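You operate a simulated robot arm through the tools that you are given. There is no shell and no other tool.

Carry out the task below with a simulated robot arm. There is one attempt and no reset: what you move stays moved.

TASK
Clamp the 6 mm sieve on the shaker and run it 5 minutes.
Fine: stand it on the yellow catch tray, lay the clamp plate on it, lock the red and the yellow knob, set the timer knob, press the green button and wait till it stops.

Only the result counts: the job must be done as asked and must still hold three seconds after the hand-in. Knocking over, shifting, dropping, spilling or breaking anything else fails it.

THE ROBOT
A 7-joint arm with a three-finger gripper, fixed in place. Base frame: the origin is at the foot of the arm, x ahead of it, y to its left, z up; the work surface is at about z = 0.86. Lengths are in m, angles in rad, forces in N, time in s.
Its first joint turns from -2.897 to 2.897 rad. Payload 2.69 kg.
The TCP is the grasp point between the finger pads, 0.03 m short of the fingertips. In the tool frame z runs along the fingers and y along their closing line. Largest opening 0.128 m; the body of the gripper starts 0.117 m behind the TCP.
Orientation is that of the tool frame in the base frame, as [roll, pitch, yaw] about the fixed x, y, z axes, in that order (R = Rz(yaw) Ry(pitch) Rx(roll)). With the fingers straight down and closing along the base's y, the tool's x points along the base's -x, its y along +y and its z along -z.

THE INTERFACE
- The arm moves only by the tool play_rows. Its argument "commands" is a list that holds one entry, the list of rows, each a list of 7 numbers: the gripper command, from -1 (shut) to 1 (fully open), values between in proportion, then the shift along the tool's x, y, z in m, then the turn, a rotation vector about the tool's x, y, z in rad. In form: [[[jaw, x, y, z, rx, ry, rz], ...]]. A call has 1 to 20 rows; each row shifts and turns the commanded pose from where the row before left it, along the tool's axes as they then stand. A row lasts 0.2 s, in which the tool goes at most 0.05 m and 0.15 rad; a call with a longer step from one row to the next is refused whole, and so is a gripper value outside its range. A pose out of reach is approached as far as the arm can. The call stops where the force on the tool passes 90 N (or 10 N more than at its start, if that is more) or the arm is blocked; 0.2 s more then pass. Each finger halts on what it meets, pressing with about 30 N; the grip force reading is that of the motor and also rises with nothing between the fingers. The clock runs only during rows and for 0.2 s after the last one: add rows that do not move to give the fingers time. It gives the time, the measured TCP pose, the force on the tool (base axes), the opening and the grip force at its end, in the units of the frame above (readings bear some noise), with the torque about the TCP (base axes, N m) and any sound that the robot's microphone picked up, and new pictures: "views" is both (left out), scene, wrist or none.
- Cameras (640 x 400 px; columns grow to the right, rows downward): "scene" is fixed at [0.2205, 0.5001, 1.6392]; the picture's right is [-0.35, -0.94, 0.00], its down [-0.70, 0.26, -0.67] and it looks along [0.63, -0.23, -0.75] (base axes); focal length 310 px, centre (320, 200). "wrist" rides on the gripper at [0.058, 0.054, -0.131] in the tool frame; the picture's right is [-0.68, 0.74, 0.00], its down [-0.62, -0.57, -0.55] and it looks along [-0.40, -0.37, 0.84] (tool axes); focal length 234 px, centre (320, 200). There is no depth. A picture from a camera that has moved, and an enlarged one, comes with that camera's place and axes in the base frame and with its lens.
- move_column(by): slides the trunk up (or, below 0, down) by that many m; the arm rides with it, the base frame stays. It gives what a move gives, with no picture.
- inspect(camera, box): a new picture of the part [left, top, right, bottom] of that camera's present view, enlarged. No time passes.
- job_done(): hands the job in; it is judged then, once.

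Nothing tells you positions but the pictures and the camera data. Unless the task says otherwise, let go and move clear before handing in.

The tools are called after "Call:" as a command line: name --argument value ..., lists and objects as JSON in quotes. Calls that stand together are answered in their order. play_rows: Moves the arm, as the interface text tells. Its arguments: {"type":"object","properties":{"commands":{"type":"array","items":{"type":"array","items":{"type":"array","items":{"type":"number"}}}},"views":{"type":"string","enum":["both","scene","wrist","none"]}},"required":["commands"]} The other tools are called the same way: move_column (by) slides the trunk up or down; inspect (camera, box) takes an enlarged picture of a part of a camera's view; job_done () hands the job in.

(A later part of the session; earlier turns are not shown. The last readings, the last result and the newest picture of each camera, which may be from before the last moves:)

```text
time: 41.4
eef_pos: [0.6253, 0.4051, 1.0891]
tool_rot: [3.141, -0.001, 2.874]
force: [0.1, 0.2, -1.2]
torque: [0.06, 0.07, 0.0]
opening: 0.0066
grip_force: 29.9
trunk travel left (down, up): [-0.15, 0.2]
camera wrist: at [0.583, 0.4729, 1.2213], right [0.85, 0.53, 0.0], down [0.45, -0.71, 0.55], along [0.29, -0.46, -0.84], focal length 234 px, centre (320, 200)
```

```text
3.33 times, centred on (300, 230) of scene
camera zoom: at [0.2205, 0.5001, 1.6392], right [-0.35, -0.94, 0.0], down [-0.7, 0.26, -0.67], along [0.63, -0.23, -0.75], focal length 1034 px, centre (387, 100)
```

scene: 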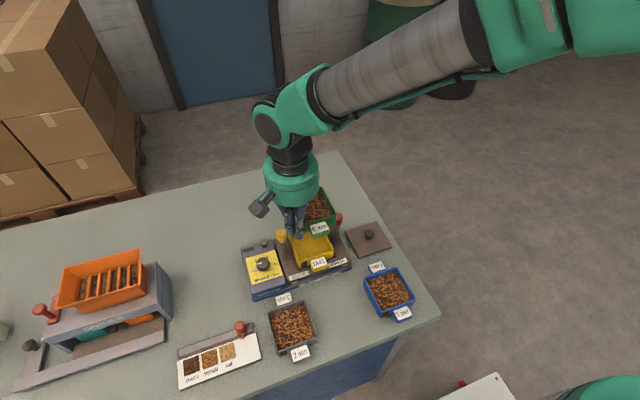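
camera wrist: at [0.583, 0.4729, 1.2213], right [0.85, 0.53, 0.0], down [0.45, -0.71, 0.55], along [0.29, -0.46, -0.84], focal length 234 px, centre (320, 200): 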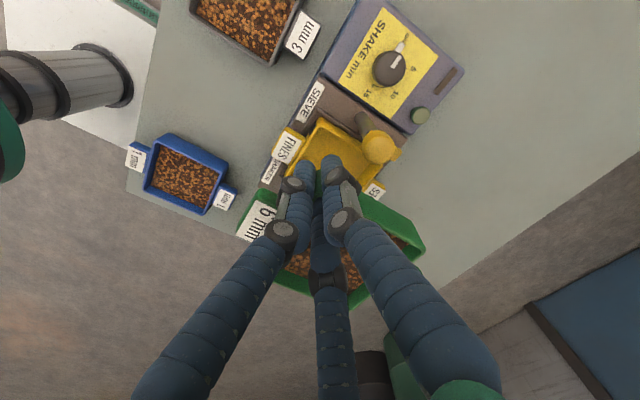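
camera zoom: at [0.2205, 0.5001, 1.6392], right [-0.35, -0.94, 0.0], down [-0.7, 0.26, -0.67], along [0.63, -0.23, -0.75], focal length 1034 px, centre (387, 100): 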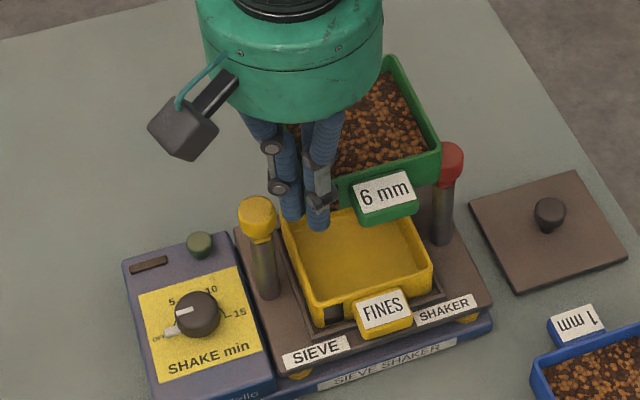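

Everything lines up within a few millimetres. I lower until the sieve is just above the tray rim, then compare the edges directly.

Call:
play_rows --commands '[[[-1, 0, 0, 0.02, 0, 0, 0], [-1, 0, 0, 0.03, 0, 0, 0], [-1, 0, 0, 0.025, 0, 0, 0], [-1, 0, 0, 0.012, 0, 0, 0], [-1, 0, 0, 0, 0, 0, 0], [-1, 0, 0, 0, 0, 0, 0]]]'

Call:
inspect --camera "wrist" --box '[180, 100, 500, 300]'

Call:
inspect --camera "scene" --box '[260, 200, 360, 280]'

```text
time: 42.8
eef_pos: [0.6266, 0.4059, 1.003]
tool_rot: [-3.14, 0.001, 2.875]
force: [-0.5, 0.1, -1.4]
torque: [0.08, 0.02, -0.02]
opening: 0.0068
grip_force: 30.0
trunk travel left (down, up): [-0.15, 0.2]
camera wrist: at [0.5834, 0.4725, 1.1342], right [0.85, 0.53, 0.0], down [0.45, -0.71, 0.55], along [0.29, -0.46, -0.84], focal length 234 px, centre (320, 200)
```

scene: 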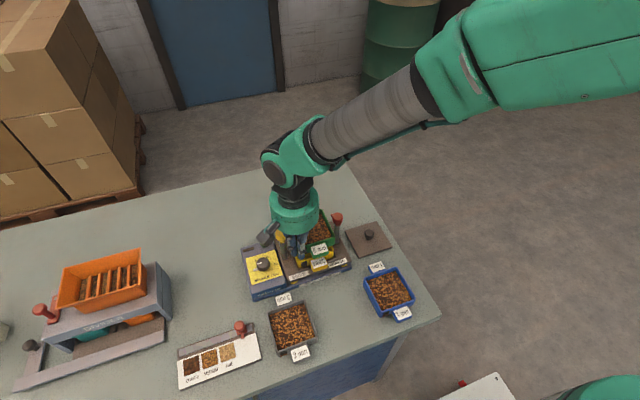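
wrist: 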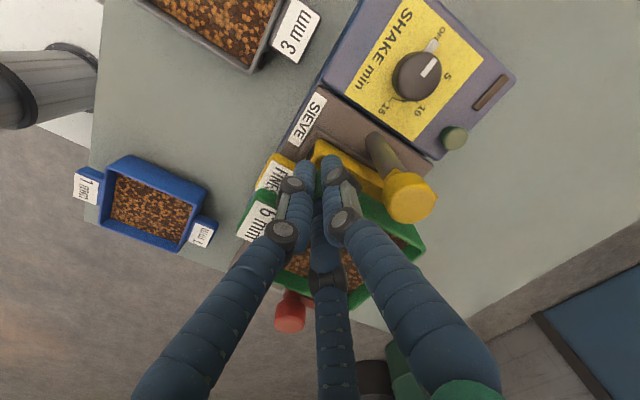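

```text
2.00 times, centred on (340, 200) of wrist
camera zoom: at [0.5834, 0.4725, 1.1342], right [0.85, 0.53, 0.0], down [0.45, -0.71, 0.55], along [0.29, -0.46, -0.84], focal length 468 px, centre (280, 200)
```

zoom: 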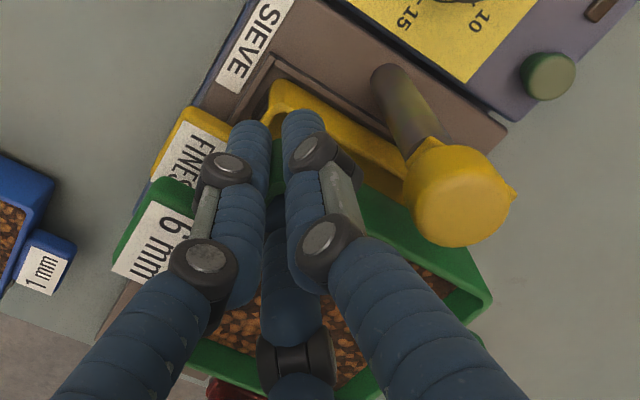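

```text
5.00 times, centred on (310, 240) of scene
camera zoom: at [0.2205, 0.5001, 1.6392], right [-0.35, -0.94, 0.0], down [-0.7, 0.26, -0.67], along [0.63, -0.23, -0.75], focal length 1550 px, centre (370, 0)
```

zoom: 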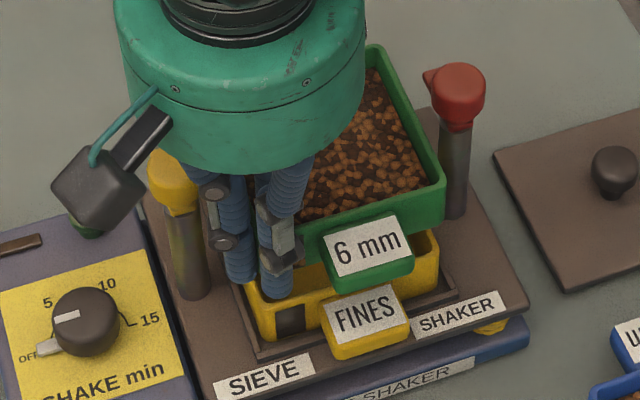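

The view shows the sieve right above the tray. I zoom on the near-right corner to compare edges.

Call:
inspect --camera "scene" --box '[290, 225, 345, 265]'

Call:
inspect --camera "wrist" --box '[300, 130, 440, 230]'

```text
10.00 times, centred on (318, 245) of scene
camera zoom: at [0.2205, 0.5001, 1.6392], right [-0.35, -0.94, 0.0], down [-0.7, 0.26, -0.67], along [0.63, -0.23, -0.75], focal length 3101 px, centre (345, -250)
```

zoom: 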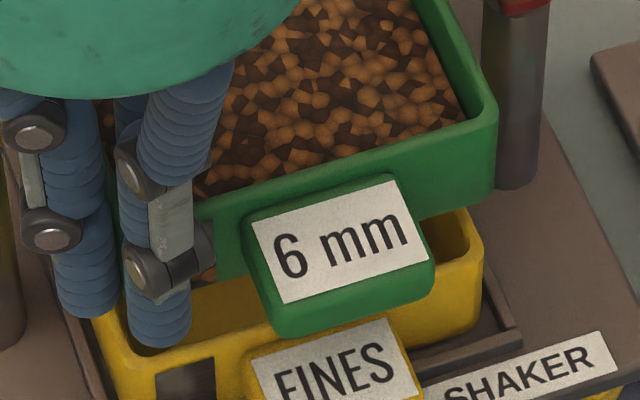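

```text
4.00 times, centred on (370, 180) of wrist
camera zoom: at [0.5834, 0.4725, 1.1342], right [0.85, 0.53, 0.0], down [0.45, -0.71, 0.55], along [0.29, -0.46, -0.84], focal length 937 px, centre (120, 280)
```

zoom: 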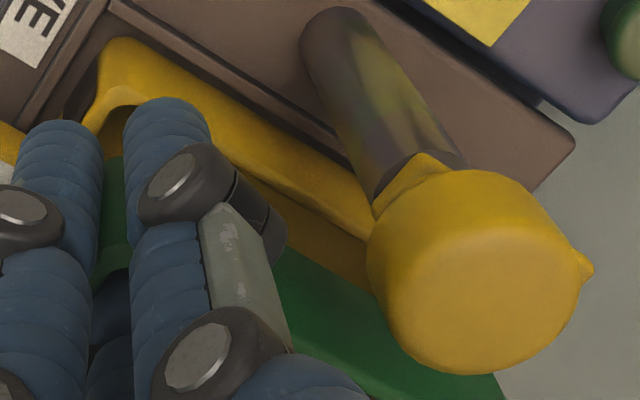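

The vertical gap is uncertain (15–28 mm), so I'll lower in small steps, reading force and looking again close to contact.

Call:
play_rows --commands '[[[-1, 0, 0, 0.004, 0, 0, 0], [-1, 0, 0, 0.004, 0, 0, 0], [-1, 0, 0, 0.003, 0, 0, 0], [-1, 0, 0, 0, 0, 0, 0]]]' --views "none"

Call:
inspect --camera "scene" --box '[290, 225, 345, 265]'

Call:
inspect --camera "wrist" --box '[220, 130, 440, 280]'

```text
time: 43.8
eef_pos: [0.6269, 0.4043, 0.9923]
tool_rot: [-3.141, 0.0, 2.874]
force: [0.0, 0.7, -1.3]
torque: [0.08, 0.03, 0.0]
opening: 0.007
grip_force: 30.1
trunk travel left (down, up): [-0.15, 0.2]
```

```text
10.00 times, centred on (318, 245) of scene
camera zoom: at [0.2205, 0.5001, 1.6392], right [-0.35, -0.94, 0.0], down [-0.7, 0.26, -0.67], along [0.63, -0.23, -0.75], focal length 3101 px, centre (345, -250)
```

zoom: 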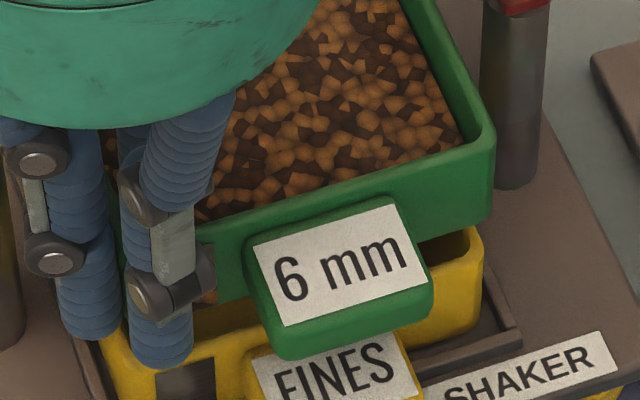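

```text
2.67 times, centred on (330, 205) of wrist
camera zoom: at [0.5842, 0.4723, 1.1227], right [0.85, 0.53, 0.0], down [0.45, -0.71, 0.55], along [0.29, -0.46, -0.84], focal length 624 px, centre (293, 187)
```

zoom: 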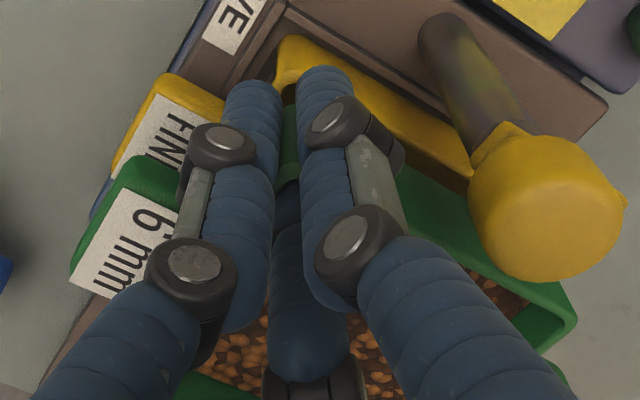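

Laterally the tabs line up within about 1 mm. I keep lowering in small steps until contact.

Call:
play_rows --commands '[[[-1, 0, 0, 0.002, 0, 0, 0], [-1, 0, 0, 0.002, 0, 0, 0], [-1, 0, 0, 0.002, 0, 0, 0], [-1, 0, 0, 0, 0, 0, 0]]]' --views "none"

Call:
inspect --camera "scene" --box '[290, 225, 345, 265]'

Call:
inspect --camera "wrist" --box '[220, 130, 440, 280]'

```text
time: 44.8
eef_pos: [0.6264, 0.405, 0.9851]
tool_rot: [3.141, 0.001, 2.876]
force: [-0.6, 0.4, -2.0]
torque: [0.06, 0.04, -0.02]
opening: 0.0066
grip_force: 29.9
trunk travel left (down, up): [-0.15, 0.2]
```

```text
10.00 times, centred on (318, 245) of scene
camera zoom: at [0.2205, 0.5001, 1.6392], right [-0.35, -0.94, 0.0], down [-0.7, 0.26, -0.67], along [0.63, -0.23, -0.75], focal length 3101 px, centre (345, -250)
```

zoom: 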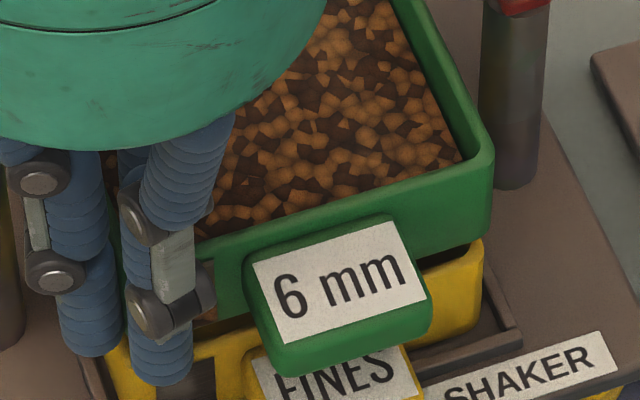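

```text
2.67 times, centred on (330, 205) of wrist
camera zoom: at [0.5833, 0.4729, 1.1164], right [0.85, 0.53, 0.0], down [0.45, -0.71, 0.55], along [0.29, -0.46, -0.84], focal length 624 px, centre (293, 187)
```

zoom: 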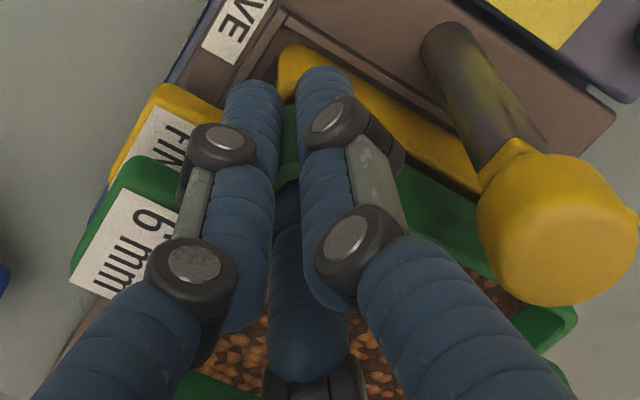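

Still hanging free, with the gap nearly closed. Continue in 2 mm steps.

Call:
play_rows --commands '[[[-1, 0, 0, 0.002, 0, 0, 0], [-1, 0, 0, 0.002, 0, 0, 0], [-1, 0, 0, 0, 0, 0, 0]]]' --views "none"

Call:
inspect --camera "scene" --box '[290, 225, 345, 265]'

```text
time: 45.6
eef_pos: [0.6257, 0.4056, 0.9814]
tool_rot: [-3.142, 0.001, 2.875]
force: [0.4, 0.1, -1.2]
torque: [0.04, 0.07, 0.0]
opening: 0.0066
grip_force: 29.6
trunk travel left (down, up): [-0.15, 0.2]
```

```text
10.00 times, centred on (318, 245) of scene
camera zoom: at [0.2205, 0.5001, 1.6392], right [-0.35, -0.94, 0.0], down [-0.7, 0.26, -0.67], along [0.63, -0.23, -0.75], focal length 3101 px, centre (345, -250)
```

zoom: 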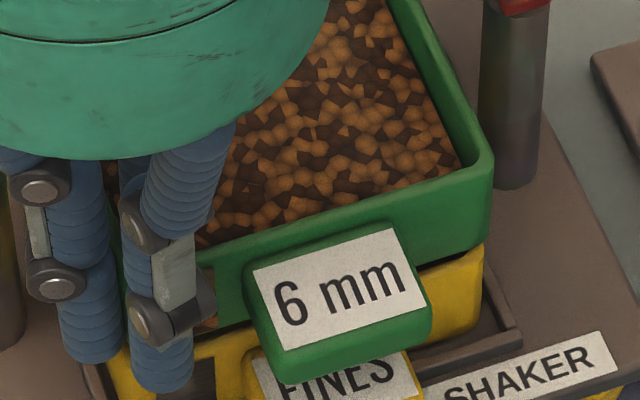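

Continuing down in small steps until I feel the tray.

Call:
play_rows --commands '[[[-1, 0, 0, 0.002, 0, 0, 0], [-1, 0, 0, 0, 0, 0, 0]]]' --views "none"

Call:
play_rows --commands '[[[-1, 0, 0, 0.002, 0, 0, 0], [-1, 0, 0, 0, 0, 0, 0]]]' --views "none"

Call:
inspect --camera "scene" --box '[290, 225, 345, 265]'

```text
time: 46.2
eef_pos: [0.6262, 0.4059, 0.9797]
tool_rot: [3.14, 0.0, 2.875]
force: [0.2, 0.1, -1.2]
torque: [0.05, 0.09, -0.02]
opening: 0.0069
grip_force: 30.1
trunk travel left (down, up): [-0.15, 0.2]
```

```text
time: 46.8
eef_pos: [0.6257, 0.4062, 0.9772]
tool_rot: [3.141, 0.0, 2.873]
force: [0.8, 0.0, -0.9]
torque: [-0.02, 0.04, 0.01]
opening: 0.0066
grip_force: 29.6
trunk travel left (down, up): [-0.15, 0.2]
```

```text
10.00 times, centred on (318, 245) of scene
camera zoom: at [0.2205, 0.5001, 1.6392], right [-0.35, -0.94, 0.0], down [-0.7, 0.26, -0.67], along [0.63, -0.23, -0.75], focal length 3101 px, centre (345, -250)
```

zoom: 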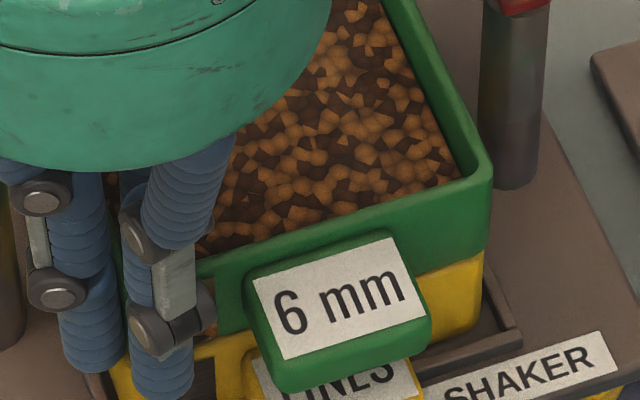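

The sieve is at the tray's rim, edges flush to within ~1.5 mm in the picture. One more small step to feel contact.

Call:
play_rows --commands '[[[-1, 0, 0, 0.0015, 0, 0, 0], [-1, 0, 0, 0, 0, 0, 0]]]' --views "none"

Call:
inspect --camera "wrist" --box '[220, 130, 440, 280]'

```text
time: 47.4
eef_pos: [0.6266, 0.4061, 0.9783]
tool_rot: [3.14, 0.001, 2.874]
force: [-0.3, -0.9, 8.5]
torque: [-0.26, 0.02, -0.06]
opening: 0.0064
grip_force: 30.6
trunk travel left (down, up): [-0.15, 0.2]
```

```text
2.67 times, centred on (330, 205) of wrist
camera zoom: at [0.5831, 0.4729, 1.1086], right [0.85, 0.53, 0.0], down [0.44, -0.71, 0.55], along [0.29, -0.46, -0.84], focal length 624 px, centre (293, 187)
```

zoom: 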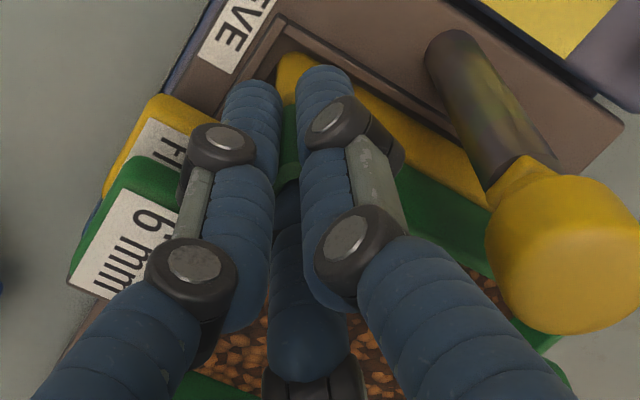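

Contact felt (≈10 N up) with the sieve flush on the tray. I open the digits slowly to release, and check the picture.

Call:
play_rows --commands '[[[-0.9, 0, 0, 0, 0, 0, 0], [-0.85, 0, 0, 0, 0, 0, 0], [-0.8, 0, 0, 0, 0, 0, 0], [-0.7, 0, 0, 0, 0, 0, 0], [-0.6, 0, 0, 0, 0, 0, 0], [-0.5, 0, 0, 0, 0, 0, 0], [-0.5, 0, 0, 0, 0, 0, 0]]]'

Call:
inspect --camera "scene" --box '[290, 225, 345, 265]'

Call:
inspect --camera "wrist" --box '[200, 100, 480, 280]'

```text
time: 49.0
eef_pos: [0.6258, 0.4056, 0.9769]
tool_rot: [3.14, 0.001, 2.874]
force: [5.1, -0.3, 16.9]
torque: [-0.26, -0.39, 0.09]
opening: 0.0371
grip_force: 1.6
trunk travel left (down, up): [-0.15, 0.2]
camera wrist: at [0.583, 0.4726, 1.1085], right [0.85, 0.53, 0.0], down [0.44, -0.71, 0.55], along [0.29, -0.46, -0.84], focal length 234 px, centre (320, 200)
```

scene: 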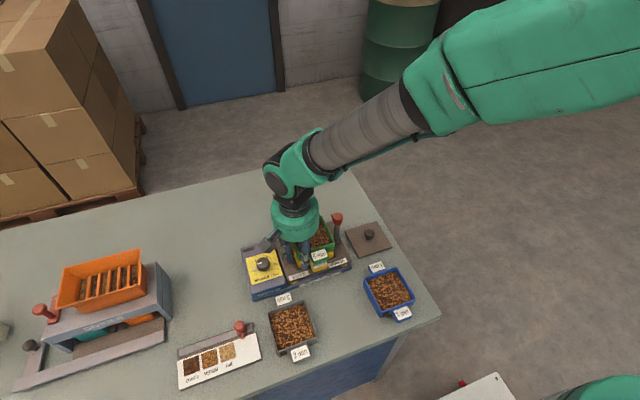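
wrist: 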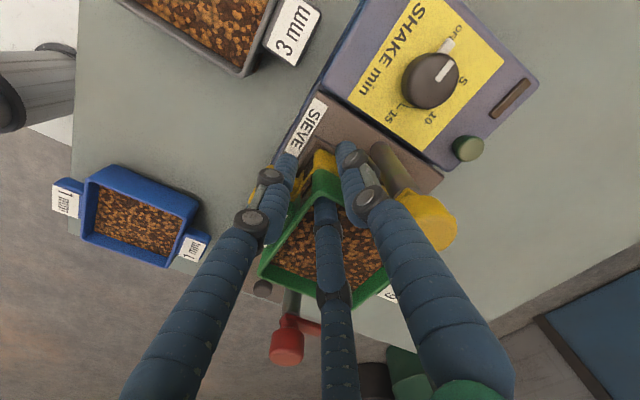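

```text
10.00 times, centred on (318, 245) of scene
camera zoom: at [0.2205, 0.5001, 1.6392], right [-0.35, -0.94, 0.0], down [-0.7, 0.26, -0.67], along [0.63, -0.23, -0.75], focal length 3101 px, centre (345, -250)
```

zoom: 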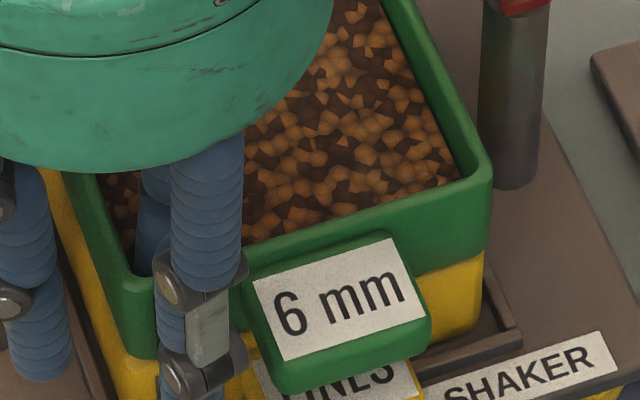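

```text
2.22 times, centred on (340, 190) of wrist
camera zoom: at [0.583, 0.4726, 1.1085], right [0.85, 0.53, 0.0], down [0.44, -0.71, 0.55], along [0.29, -0.46, -0.84], focal length 520 px, centre (276, 222)
```

zoom: 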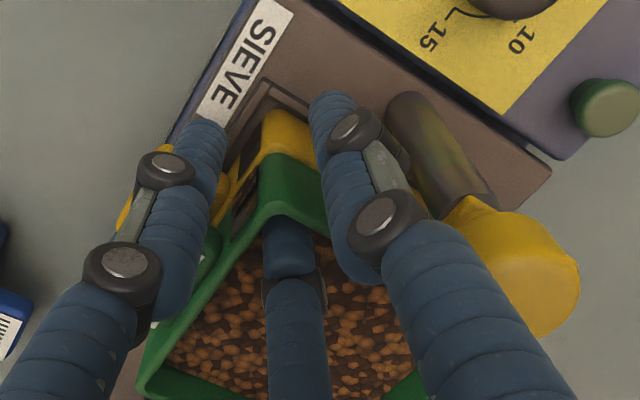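

The inner digit now touches the sieve floor lightly; the sieve is released. I rise straight up.

Call:
play_rows --commands '[[[-0.5, 0, 0, -0.003, 0, 0, 0], [-0.5, 0, 0, -0.01, 0, 0, 0], [-0.5, 0, 0, -0.03, 0, 0, 0], [-0.5, 0, 0, -0.04, 0, 0, 0], [-0.5, 0, 0, -0.04, 0, 0, 0], [-0.5, 0.02, 0.03, -0.02, 0, 0, 0], [-0.5, 0.03, 0.03, 0, 0, 0, 0], [-0.5, 0, 0, 0, 0, 0, 0]]]'

Call:
inspect --camera "scene" --box '[280, 210, 360, 270]'

Call:
inspect --camera "wrist" --box '[240, 100, 480, 260]'

```text
time: 50.8
eef_pos: [0.591, 0.4786, 1.1197]
tool_rot: [3.14, 0.002, 2.874]
force: [0.0, 0.8, -0.2]
torque: [-0.06, -0.03, 0.02]
opening: 0.0321
grip_force: 0.0
trunk travel left (down, up): [-0.15, 0.2]
camera wrist: at [0.5485, 0.5451, 1.25], right [0.85, 0.53, 0.0], down [0.45, -0.71, 0.55], along [0.29, -0.47, -0.84], focal length 234 px, centre (320, 200)
```

scene: 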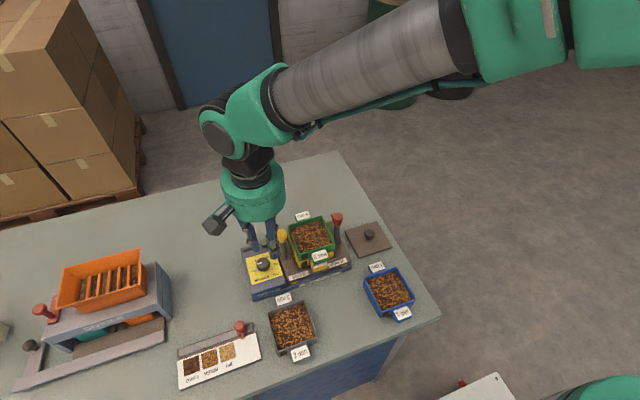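
wrist: 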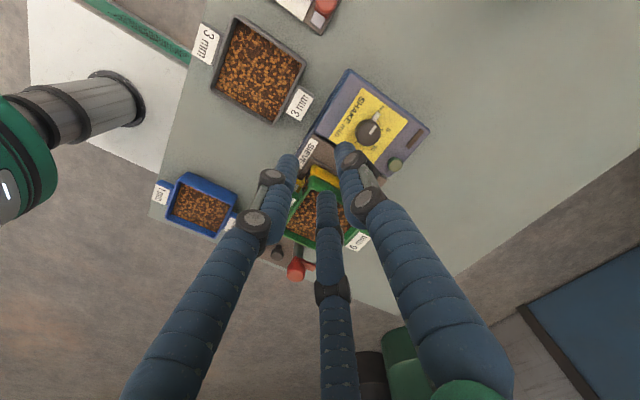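

```text
6.67 times, centred on (320, 240) of scene
camera zoom: at [0.2205, 0.5001, 1.6392], right [-0.35, -0.94, 0.0], down [-0.7, 0.26, -0.67], along [0.63, -0.23, -0.75], focal length 2067 px, centre (320, -67)
```

zoom: 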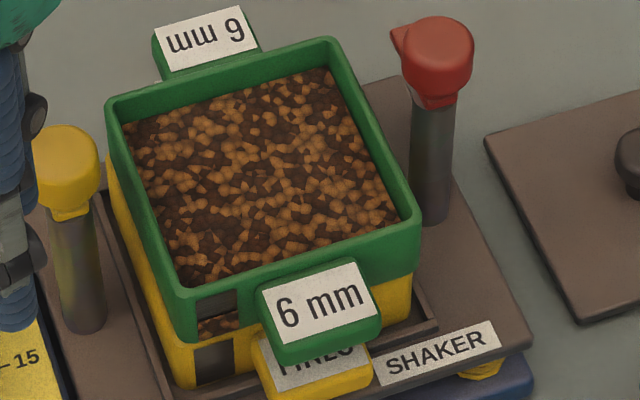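

```text
2.50 times, centred on (360, 180) of wrist
camera zoom: at [0.5485, 0.5451, 1.25], right [0.85, 0.53, 0.0], down [0.45, -0.71, 0.55], along [0.29, -0.47, -0.84], focal length 585 px, centre (220, 250)
```

zoom: 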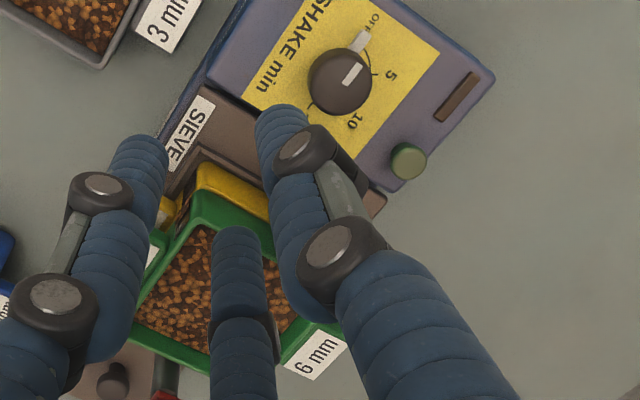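

The 6 mm sieve stands squarely on the tray. Next is the clamp plate: I move above it (staying above the posts) to measure its knob.

Call:
play_rows --commands '[[[-0.5, -0.0224, -0.036, 0, 0, 0, 0], [-0.5, -0.0224, -0.036, 0, 0, 0, 0], [-0.5, -0.0224, -0.036, 0, 0, 0, 0], [-0.5, -0.0224, -0.036, 0, 0, 0, 0], [-0.5, -0.0224, -0.036, 0, 0, 0, 0], [-0.5, -0.0224, -0.036, 0, 0, 0, 0], [-0.5, -0.0224, -0.036, 0, 0, 0, 0], [-0.5, -0.0226, -0.036, 0, 0, 0, 0], [-0.5, 0, 0, 0, 0, 0, 0], [-0.5, 0, 0, 0, 0, 0, 0]]]'

Call:
inspect --camera "wrist" --box '[200, 40, 440, 200]'

Call:
inspect --camera "scene" --box '[280, 200, 400, 280]'

```text
time: 53.0
eef_pos: [0.6912, 0.1513, 1.1208]
tool_rot: [3.141, 0.001, 2.876]
force: [-0.5, 0.1, 0.3]
torque: [-0.03, 0.02, -0.01]
opening: 0.0321
grip_force: 0.1
trunk travel left (down, up): [-0.15, 0.2]
camera wrist: at [0.6483, 0.2188, 1.251], right [0.85, 0.53, 0.0], down [0.45, -0.71, 0.55], along [0.29, -0.46, -0.84], focal length 234 px, centre (320, 200)
```

scene: 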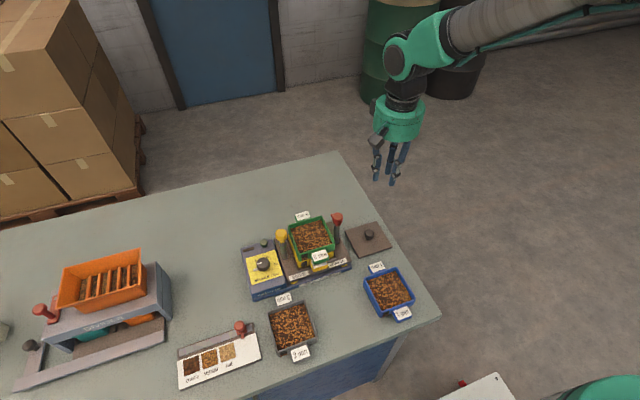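
wrist: 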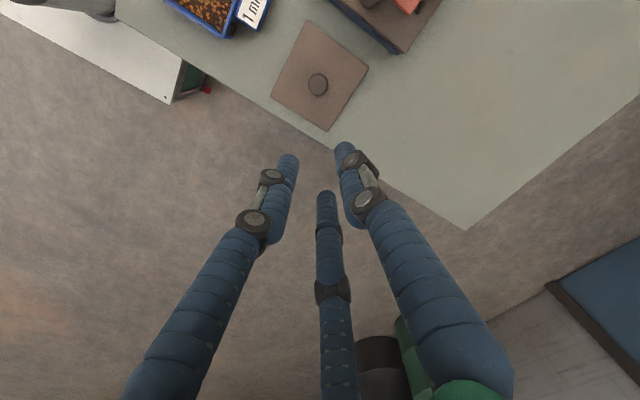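

```text
2.50 times, centred on (320, 120) of wrist
camera zoom: at [0.6483, 0.2188, 1.251], right [0.85, 0.53, 0.0], down [0.45, -0.71, 0.55], along [0.29, -0.46, -0.84], focal length 585 px, centre (320, 400)
```

zoom: 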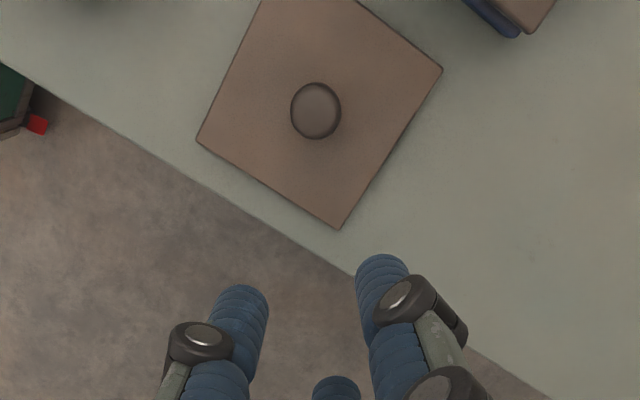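

```text
5.00 times, centred on (340, 240) of scene
camera zoom: at [0.2205, 0.5001, 1.6392], right [-0.35, -0.94, 0.0], down [-0.7, 0.26, -0.67], along [0.63, -0.23, -0.75], focal length 1550 px, centre (220, 0)
```

zoom: 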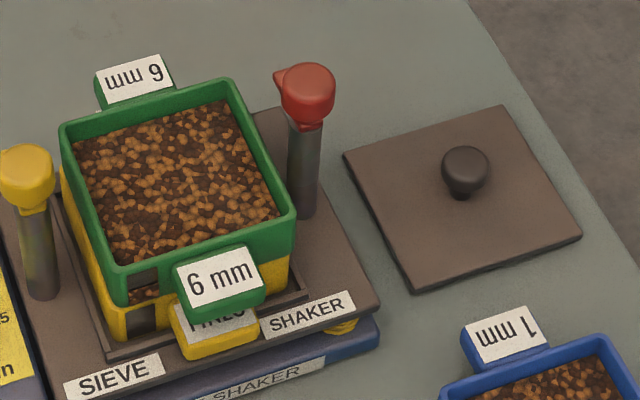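

The plate is centred at about (0.670, 0.180), yaw ≈ 0, with its knob (≈27 mm wide, top z≈0.90) in the middle. I go above the knob and descend around it with open digits.

Call:
play_rows --commands '[[[-0.2, 0.0282, 0.0233, 0, 0, 0, 0], [-0.2, 0, 0, 0.03, 0, 0, 0], [-0.2, 0, 0, 0.05, 0, 0, 0], [-0.2, 0, 0, 0.05, 0, 0, 0], [-0.2, 0, 0, 0.025, 0, 0, 0], [-0.2, 0, 0, 0, 0, 0, 0], [-0.2, 0, 0, 0, 0, 0, 0]]]'

Call:
inspect --camera "wrist" --box '[200, 60, 440, 220]'

Call:
inspect --camera "scene" --box '[320, 190, 420, 270]'

```text
time: 54.6
eef_pos: [0.6702, 0.18, 0.9658]
tool_rot: [-3.141, 0.0, 2.874]
force: [-0.2, 0.1, -0.1]
torque: [0.0, -0.02, 0.01]
opening: 0.0512
grip_force: 0.1
trunk travel left (down, up): [-0.15, 0.2]
camera wrist: at [0.6273, 0.2481, 1.0964], right [0.85, 0.53, 0.0], down [0.45, -0.71, 0.55], along [0.29, -0.46, -0.84], focal length 234 px, centre (320, 200)
```

scene: 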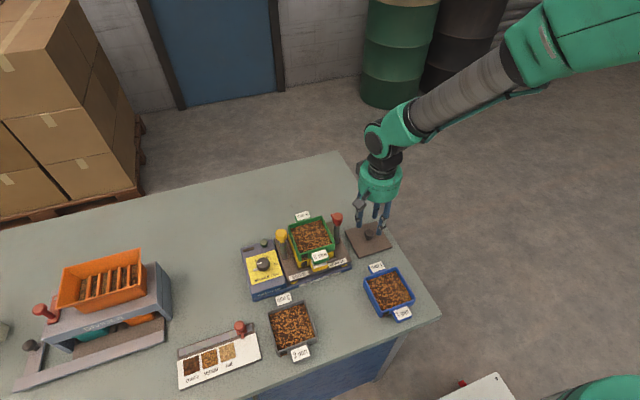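
wrist: 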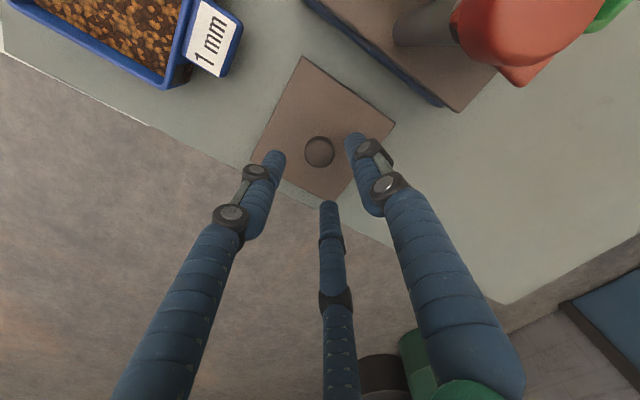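

```text
2.50 times, centred on (320, 140) of wrist
camera zoom: at [0.6273, 0.2481, 1.0964], right [0.85, 0.53, 0.0], down [0.45, -0.71, 0.55], along [0.29, -0.46, -0.84], focal length 585 px, centre (320, 350)
```

zoom: 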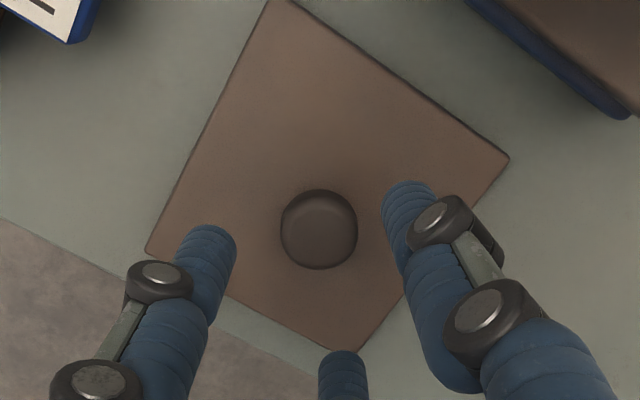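

```text
5.00 times, centred on (370, 230) of scene
camera zoom: at [0.2205, 0.5001, 1.6392], right [-0.35, -0.94, 0.0], down [-0.7, 0.26, -0.67], along [0.63, -0.23, -0.75], focal length 1550 px, centre (70, 50)
```

zoom: 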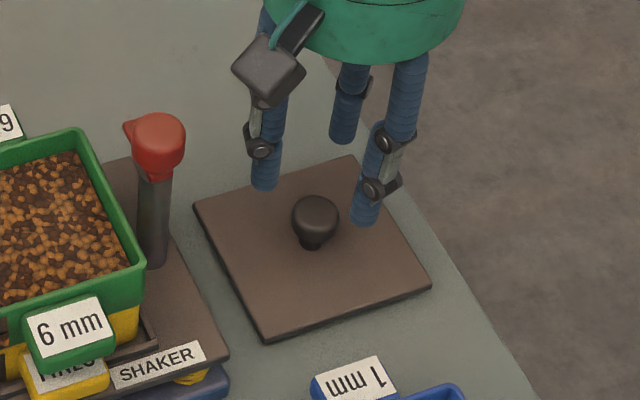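

Well centred. I lower the last 6 cm and close on the knob.

Call:
play_rows --commands '[[[-0.2, 0.0013, 0.0009, 0.01, 0, 0, 0], [-0.2, 0, 0, 0.02, 0, 0, 0], [-0.2, 0, 0, 0.018, 0, 0, 0], [-0.2, 0, 0, 0.012, 0, 0, 0], [-0.2, 0, 0, 0, 0, 0, 0], [-0.4, 0, 0, 0, 0, 0, 0], [-0.55, 0, 0, 0, 0, 0, 0], [-0.7, 0, 0, 0, 0, 0, 0], [-1, 0, 0, 0, 0, 0, 0], [-1, 0, 0, 0, 0, 0, 0], [-1, 0, 0, 0, 0, 0, 0]]]'

Call:
inspect --camera "scene" --box '[320, 190, 420, 270]'

Call:
inspect --camera "wrist" --box '[200, 60, 440, 220]'

```text
time: 57.0
eef_pos: [0.67, 0.1822, 0.9053]
tool_rot: [-3.141, 0.001, 2.875]
force: [1.3, 0.4, 0.3]
torque: [0.02, 0.08, 0.0]
opening: 0.0263
grip_force: 29.9
trunk travel left (down, up): [-0.15, 0.2]
camera wrist: at [0.6278, 0.2502, 1.036], right [0.85, 0.53, 0.0], down [0.45, -0.71, 0.55], along [0.29, -0.46, -0.84], focal length 234 px, centre (320, 200)
```

scene: 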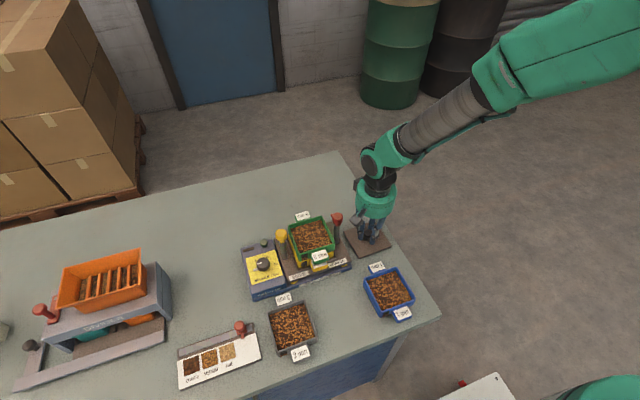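
wrist: 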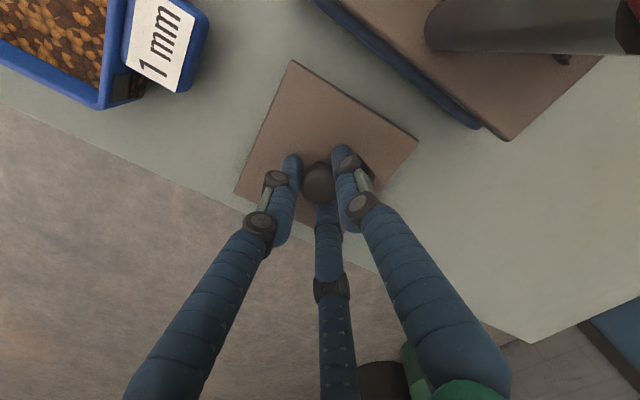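

```text
5.00 times, centred on (370, 230) of scene
camera zoom: at [0.2205, 0.5001, 1.6392], right [-0.35, -0.94, 0.0], down [-0.7, 0.26, -0.67], along [0.63, -0.23, -0.75], focal length 1550 px, centre (70, 50)
```

zoom: 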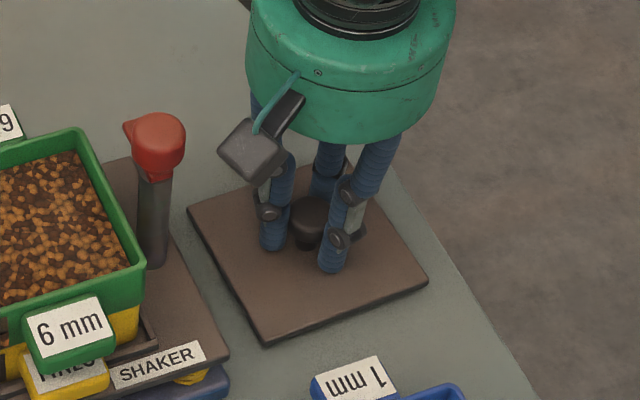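

```text
2.50 times, centred on (320, 140) of wrist
camera zoom: at [0.6278, 0.2502, 1.036], right [0.85, 0.53, 0.0], down [0.45, -0.71, 0.55], along [0.29, -0.46, -0.84], focal length 585 px, centre (320, 350)
```

zoom: 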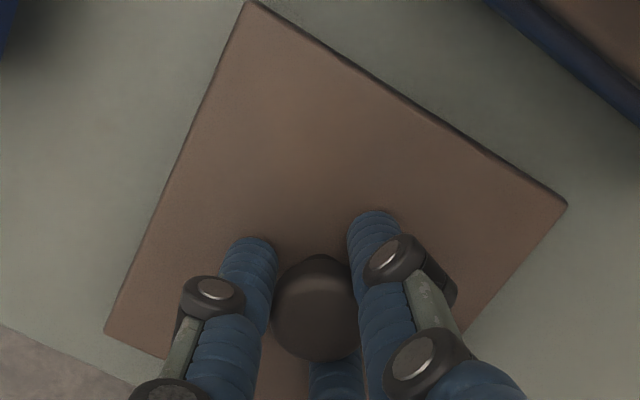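

The knob is gripped (0.026 m). I lift it a little, check, then raise above the posts.

Call:
play_rows --commands '[[[-1, 0, 0, -0.01, 0, 0, 0], [-1, 0, 0, -0.02, 0, 0, 0], [-1, 0, 0, -0.03, 0, 0, 0], [-1, 0, 0, -0.05, 0, 0, 0], [-1, 0, 0, -0.05, 0, 0, 0], [-1, 0, 0, -0.035, 0, 0, 0], [-1, 0, 0, 0, 0, 0, 0], [-1, 0, 0, 0, 0, 0, 0]]]'

Call:
inspect --camera "wrist" --box '[160, 60, 480, 260]'

Call:
inspect --camera "scene" --box '[280, 150, 440, 270]'

```text
time: 58.8
eef_pos: [0.6699, 0.1808, 1.1]
tool_rot: [-3.14, 0.002, 2.875]
force: [-0.3, -0.1, -2.0]
torque: [0.02, 0.01, 0.0]
opening: 0.0261
grip_force: 30.0
trunk travel left (down, up): [-0.15, 0.2]
camera wrist: at [0.6267, 0.2491, 1.2304], right [0.85, 0.53, 0.0], down [0.45, -0.71, 0.55], along [0.29, -0.46, -0.84], focal length 234 px, centre (320, 200)
```

scene: 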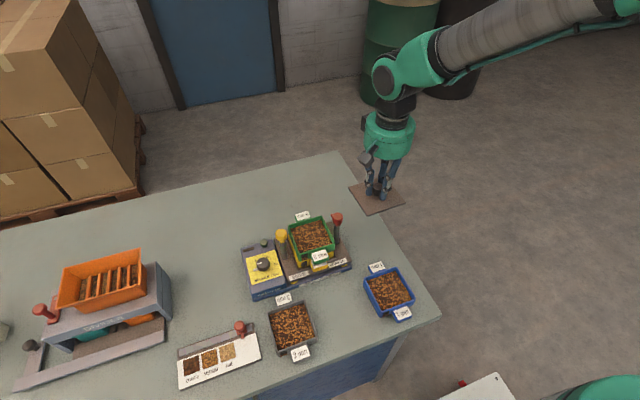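
wrist: 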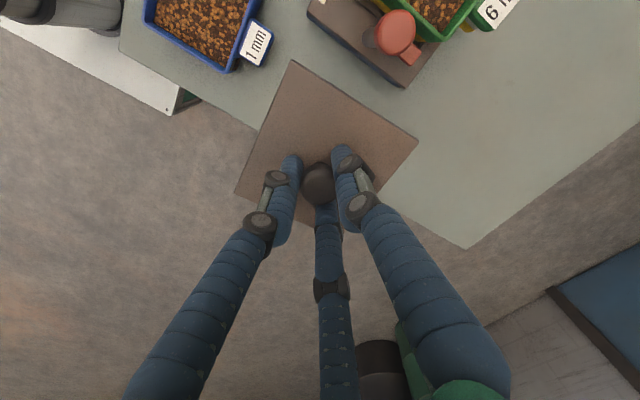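

```text
2.00 times, centred on (320, 160) of wrist
camera zoom: at [0.6267, 0.2491, 1.2304], right [0.85, 0.53, 0.0], down [0.45, -0.71, 0.55], along [0.29, -0.46, -0.84], focal length 468 px, centre (320, 280)
```

zoom: 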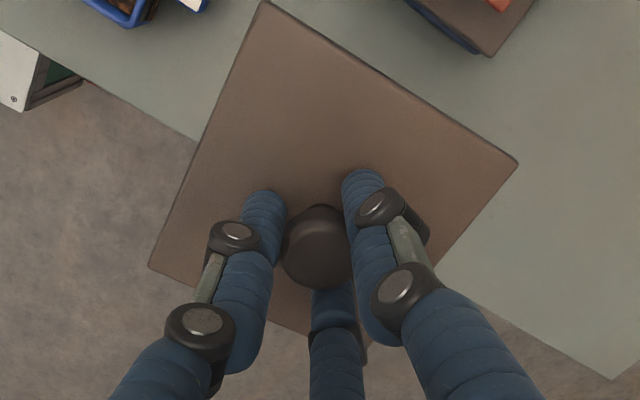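

```text
3.33 times, centred on (360, 210) of scene
camera zoom: at [0.2205, 0.5001, 1.6392], right [-0.35, -0.94, 0.0], down [-0.7, 0.26, -0.67], along [0.63, -0.23, -0.75], focal length 1034 px, centre (187, 167)
```

zoom: 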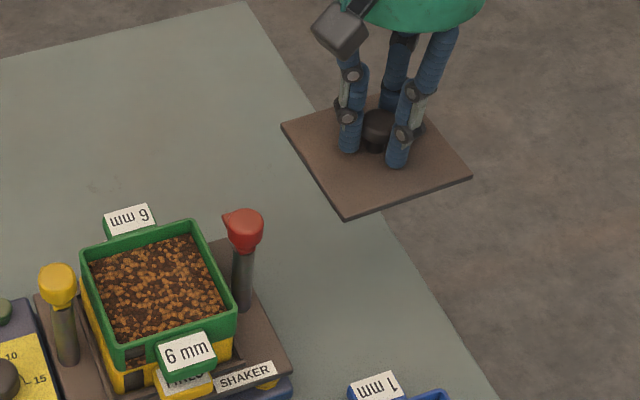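

The plate hangs level on the hand, only turned by about +2°. I carry it over the sieve (clearing the red post) and straighten it.

Call:
play_rows --commands '[[[-1, 0.0046, 0.0173, -0.01, 0, 0, 0], [-1, 0.0092, 0.0346, 0, 0, 0, 0], [-1, 0.0092, 0.0346, 0, 0, 0, 0], [-1, 0.0092, 0.0346, 0, 0, 0, 0], [-1, 0.0092, 0.0346, 0, 0, 0, 0], [-1, 0.0047, 0.0172, 0, 0, 0, 0], [-1, 0, 0, 0, 0, 0, 0.04], [-1, 0, 0, 0, 0, 0, 0], [-1, 0, 0, 0, 0, 0, 0]]]'

Call:
inspect --camera "wrist" --box '[160, 60, 480, 260]'

Call:
inspect --camera "scene" --box '[260, 170, 380, 270]'

```text
time: 60.8
eef_pos: [0.6701, 0.3612, 1.1093]
tool_rot: [3.141, 0.001, 2.835]
force: [-0.2, 0.0, -2.8]
torque: [0.0, -0.01, -0.02]
opening: 0.026
grip_force: 30.2
trunk travel left (down, up): [-0.15, 0.2]
camera wrist: at [0.6304, 0.4299, 1.2405], right [0.87, 0.5, 0.0], down [0.42, -0.72, 0.55], along [0.27, -0.48, -0.84], focal length 234 px, centre (320, 200)
```

scene: 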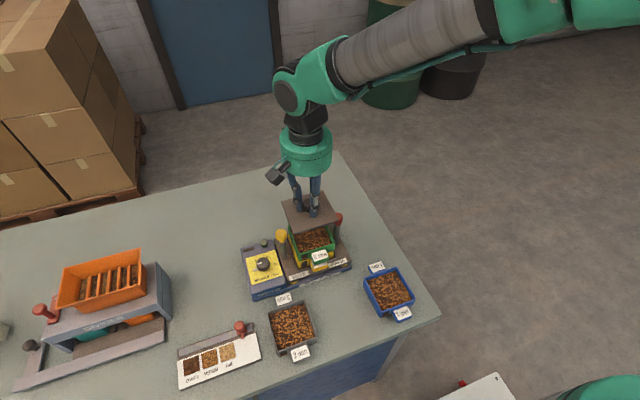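
wrist: 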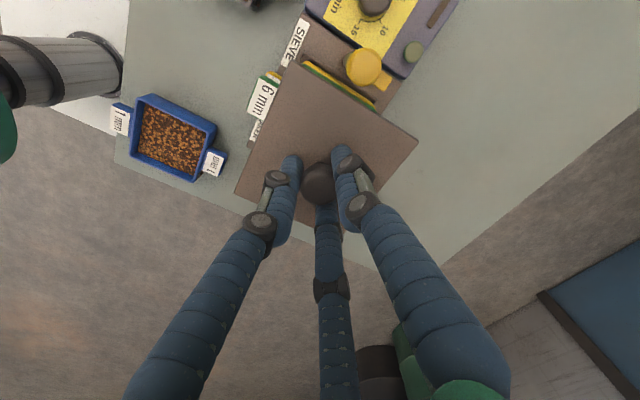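

```text
2.00 times, centred on (320, 160) of wrist
camera zoom: at [0.6304, 0.4299, 1.2405], right [0.87, 0.5, 0.0], down [0.42, -0.72, 0.55], along [0.27, -0.48, -0.84], focal length 468 px, centre (320, 280)
```

zoom: 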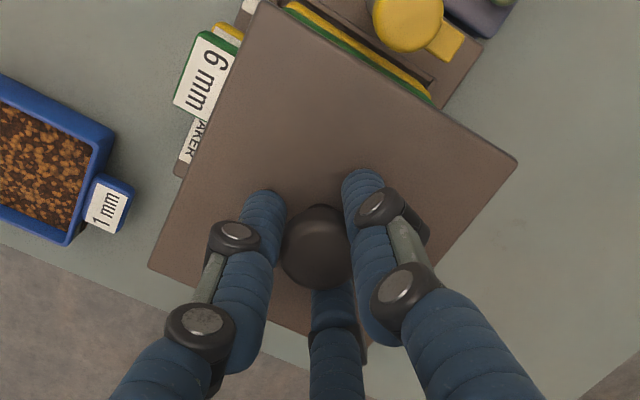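

```text
4.00 times, centred on (320, 220) of scene
camera zoom: at [0.2205, 0.5001, 1.6392], right [-0.35, -0.94, 0.0], down [-0.7, 0.26, -0.67], along [0.63, -0.23, -0.75], focal length 1240 px, centre (320, 120)
```

zoom: 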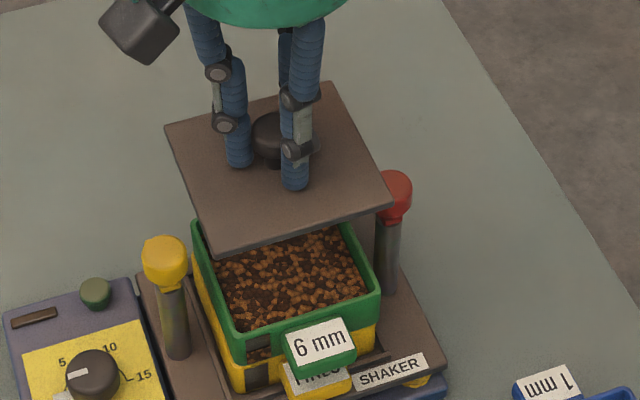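

The plate is centred between the two posts with about 6 mm to spare each side. I lower it gently onto the sieve.

Call:
play_rows --commands '[[[-1, 0, 0, 0.015, 0, 0, 0], [-1, 0, 0, 0.02, 0, 0, 0], [-1, 0, 0, 0.015, 0, 0, 0], [-1, 0, 0, 0.01, 0, 0, 0], [-1, 0, 0, 0, 0, 0, 0], [-1, 0, 0, 0, 0, 0, 0]]]'

Call:
inspect --camera "scene" --box '[270, 200, 370, 270]'

Call:
inspect --camera "wrist" --box '[160, 60, 480, 260]'

```text
time: 62.2
eef_pos: [0.6698, 0.3615, 1.0491]
tool_rot: [3.142, 0.0, 2.834]
force: [0.1, -0.7, -2.5]
torque: [-0.01, -0.01, 0.04]
opening: 0.0261
grip_force: 30.3
trunk travel left (down, up): [-0.15, 0.2]
camera wrist: at [0.6298, 0.4302, 1.1803], right [0.87, 0.5, 0.0], down [0.42, -0.72, 0.55], along [0.27, -0.48, -0.84], focal length 234 px, centre (320, 200)
```

scene: 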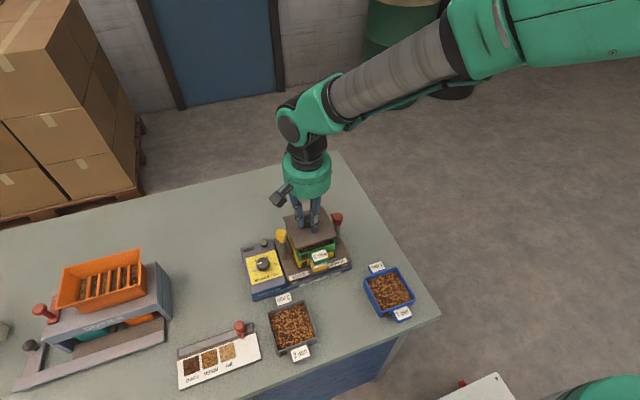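
wrist: 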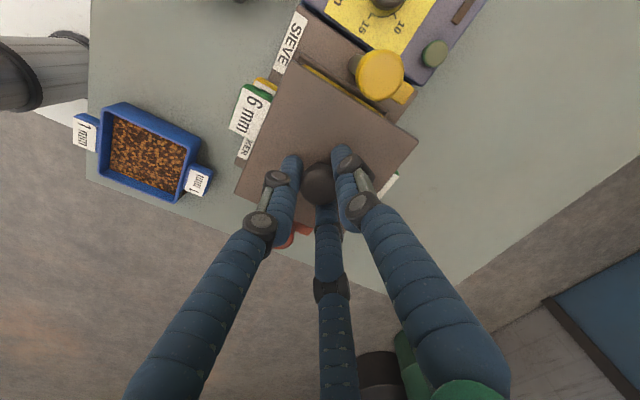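

```text
5.71 times, centred on (320, 235) of scene
camera zoom: at [0.2205, 0.5001, 1.6392], right [-0.35, -0.94, 0.0], down [-0.7, 0.26, -0.67], along [0.63, -0.23, -0.75], focal length 1772 px, centre (320, 0)
```

zoom: 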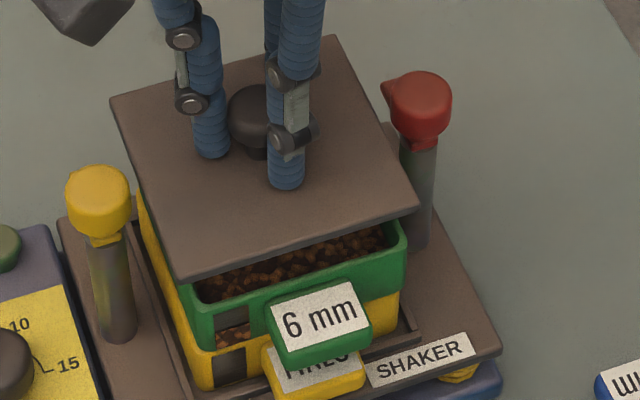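

```text
2.00 times, centred on (320, 160) of wrist
camera zoom: at [0.6298, 0.4302, 1.1803], right [0.87, 0.5, 0.0], down [0.42, -0.72, 0.55], along [0.27, -0.48, -0.84], focal length 468 px, centre (320, 280)
```

zoom: 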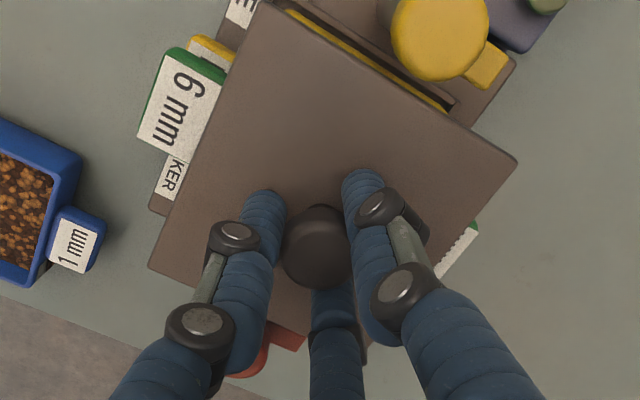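

Good clearance everywhere. I continue in 3 mm steps until contact.

Call:
play_rows --commands '[[[-1, 0, 0, 0.003, 0, 0, 0], [-1, 0, 0, 0.003, 0, 0, 0], [-1, 0, 0, 0.003, 0, 0, 0], [-1, 0, 0, 0, 0, 0, 0]]]' --views "none"

Call:
inspect --camera "scene" --box '[270, 200, 370, 270]'

```text
time: 63.2
eef_pos: [0.6692, 0.362, 1.0399]
tool_rot: [-3.14, -0.001, 2.835]
force: [-1.3, -0.2, -2.5]
torque: [0.02, -0.01, 0.02]
opening: 0.026
grip_force: 30.4
trunk travel left (down, up): [-0.15, 0.2]
```

```text
5.71 times, centred on (320, 235) of scene
camera zoom: at [0.2205, 0.5001, 1.6392], right [-0.35, -0.94, 0.0], down [-0.7, 0.26, -0.67], along [0.63, -0.23, -0.75], focal length 1772 px, centre (320, 0)
```

zoom: 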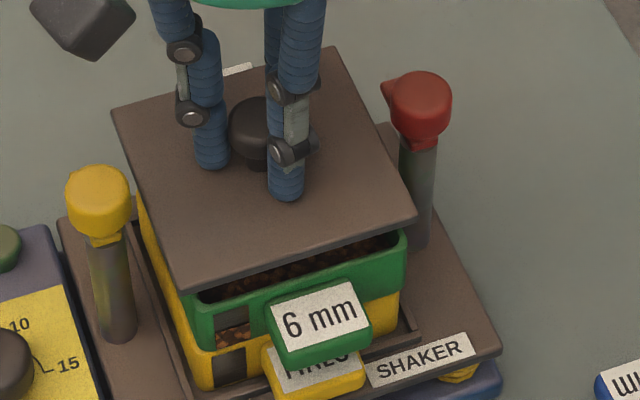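

Call:
play_rows --commands '[[[-1, 0, 0, 0.003, 0, 0, 0], [-1, 0, 0, 0.002, 0, 0, 0], [-1, 0, 0, 0, 0, 0, 0]]]' --views "none"

Call:
play_rows --commands '[[[-1, 0, 0, 0.002, 0, 0, 0], [-1, 0, 0, 0, 0, 0, 0]]]' --views "none"

Call:
inspect --camera "scene" --box '[270, 200, 370, 270]'

```text
time: 64.0
eef_pos: [0.6702, 0.3605, 1.0364]
tool_rot: [3.141, -0.001, 2.833]
force: [0.5, 0.2, -1.7]
torque: [-0.02, 0.01, -0.02]
opening: 0.0259
grip_force: 30.0
trunk travel left (down, up): [-0.15, 0.2]
```

```text
time: 64.6
eef_pos: [0.6711, 0.3607, 1.0328]
tool_rot: [-3.141, 0.0, 2.835]
force: [-0.4, -0.4, -1.7]
torque: [0.0, 0.0, 0.01]
opening: 0.0262
grip_force: 29.8
trunk travel left (down, up): [-0.15, 0.2]
```

```text
5.71 times, centred on (320, 235) of scene
camera zoom: at [0.2205, 0.5001, 1.6392], right [-0.35, -0.94, 0.0], down [-0.7, 0.26, -0.67], along [0.63, -0.23, -0.75], focal length 1772 px, centre (320, 0)
```

zoom: 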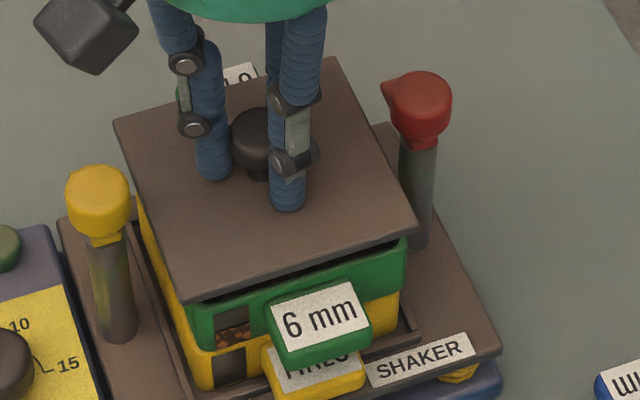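

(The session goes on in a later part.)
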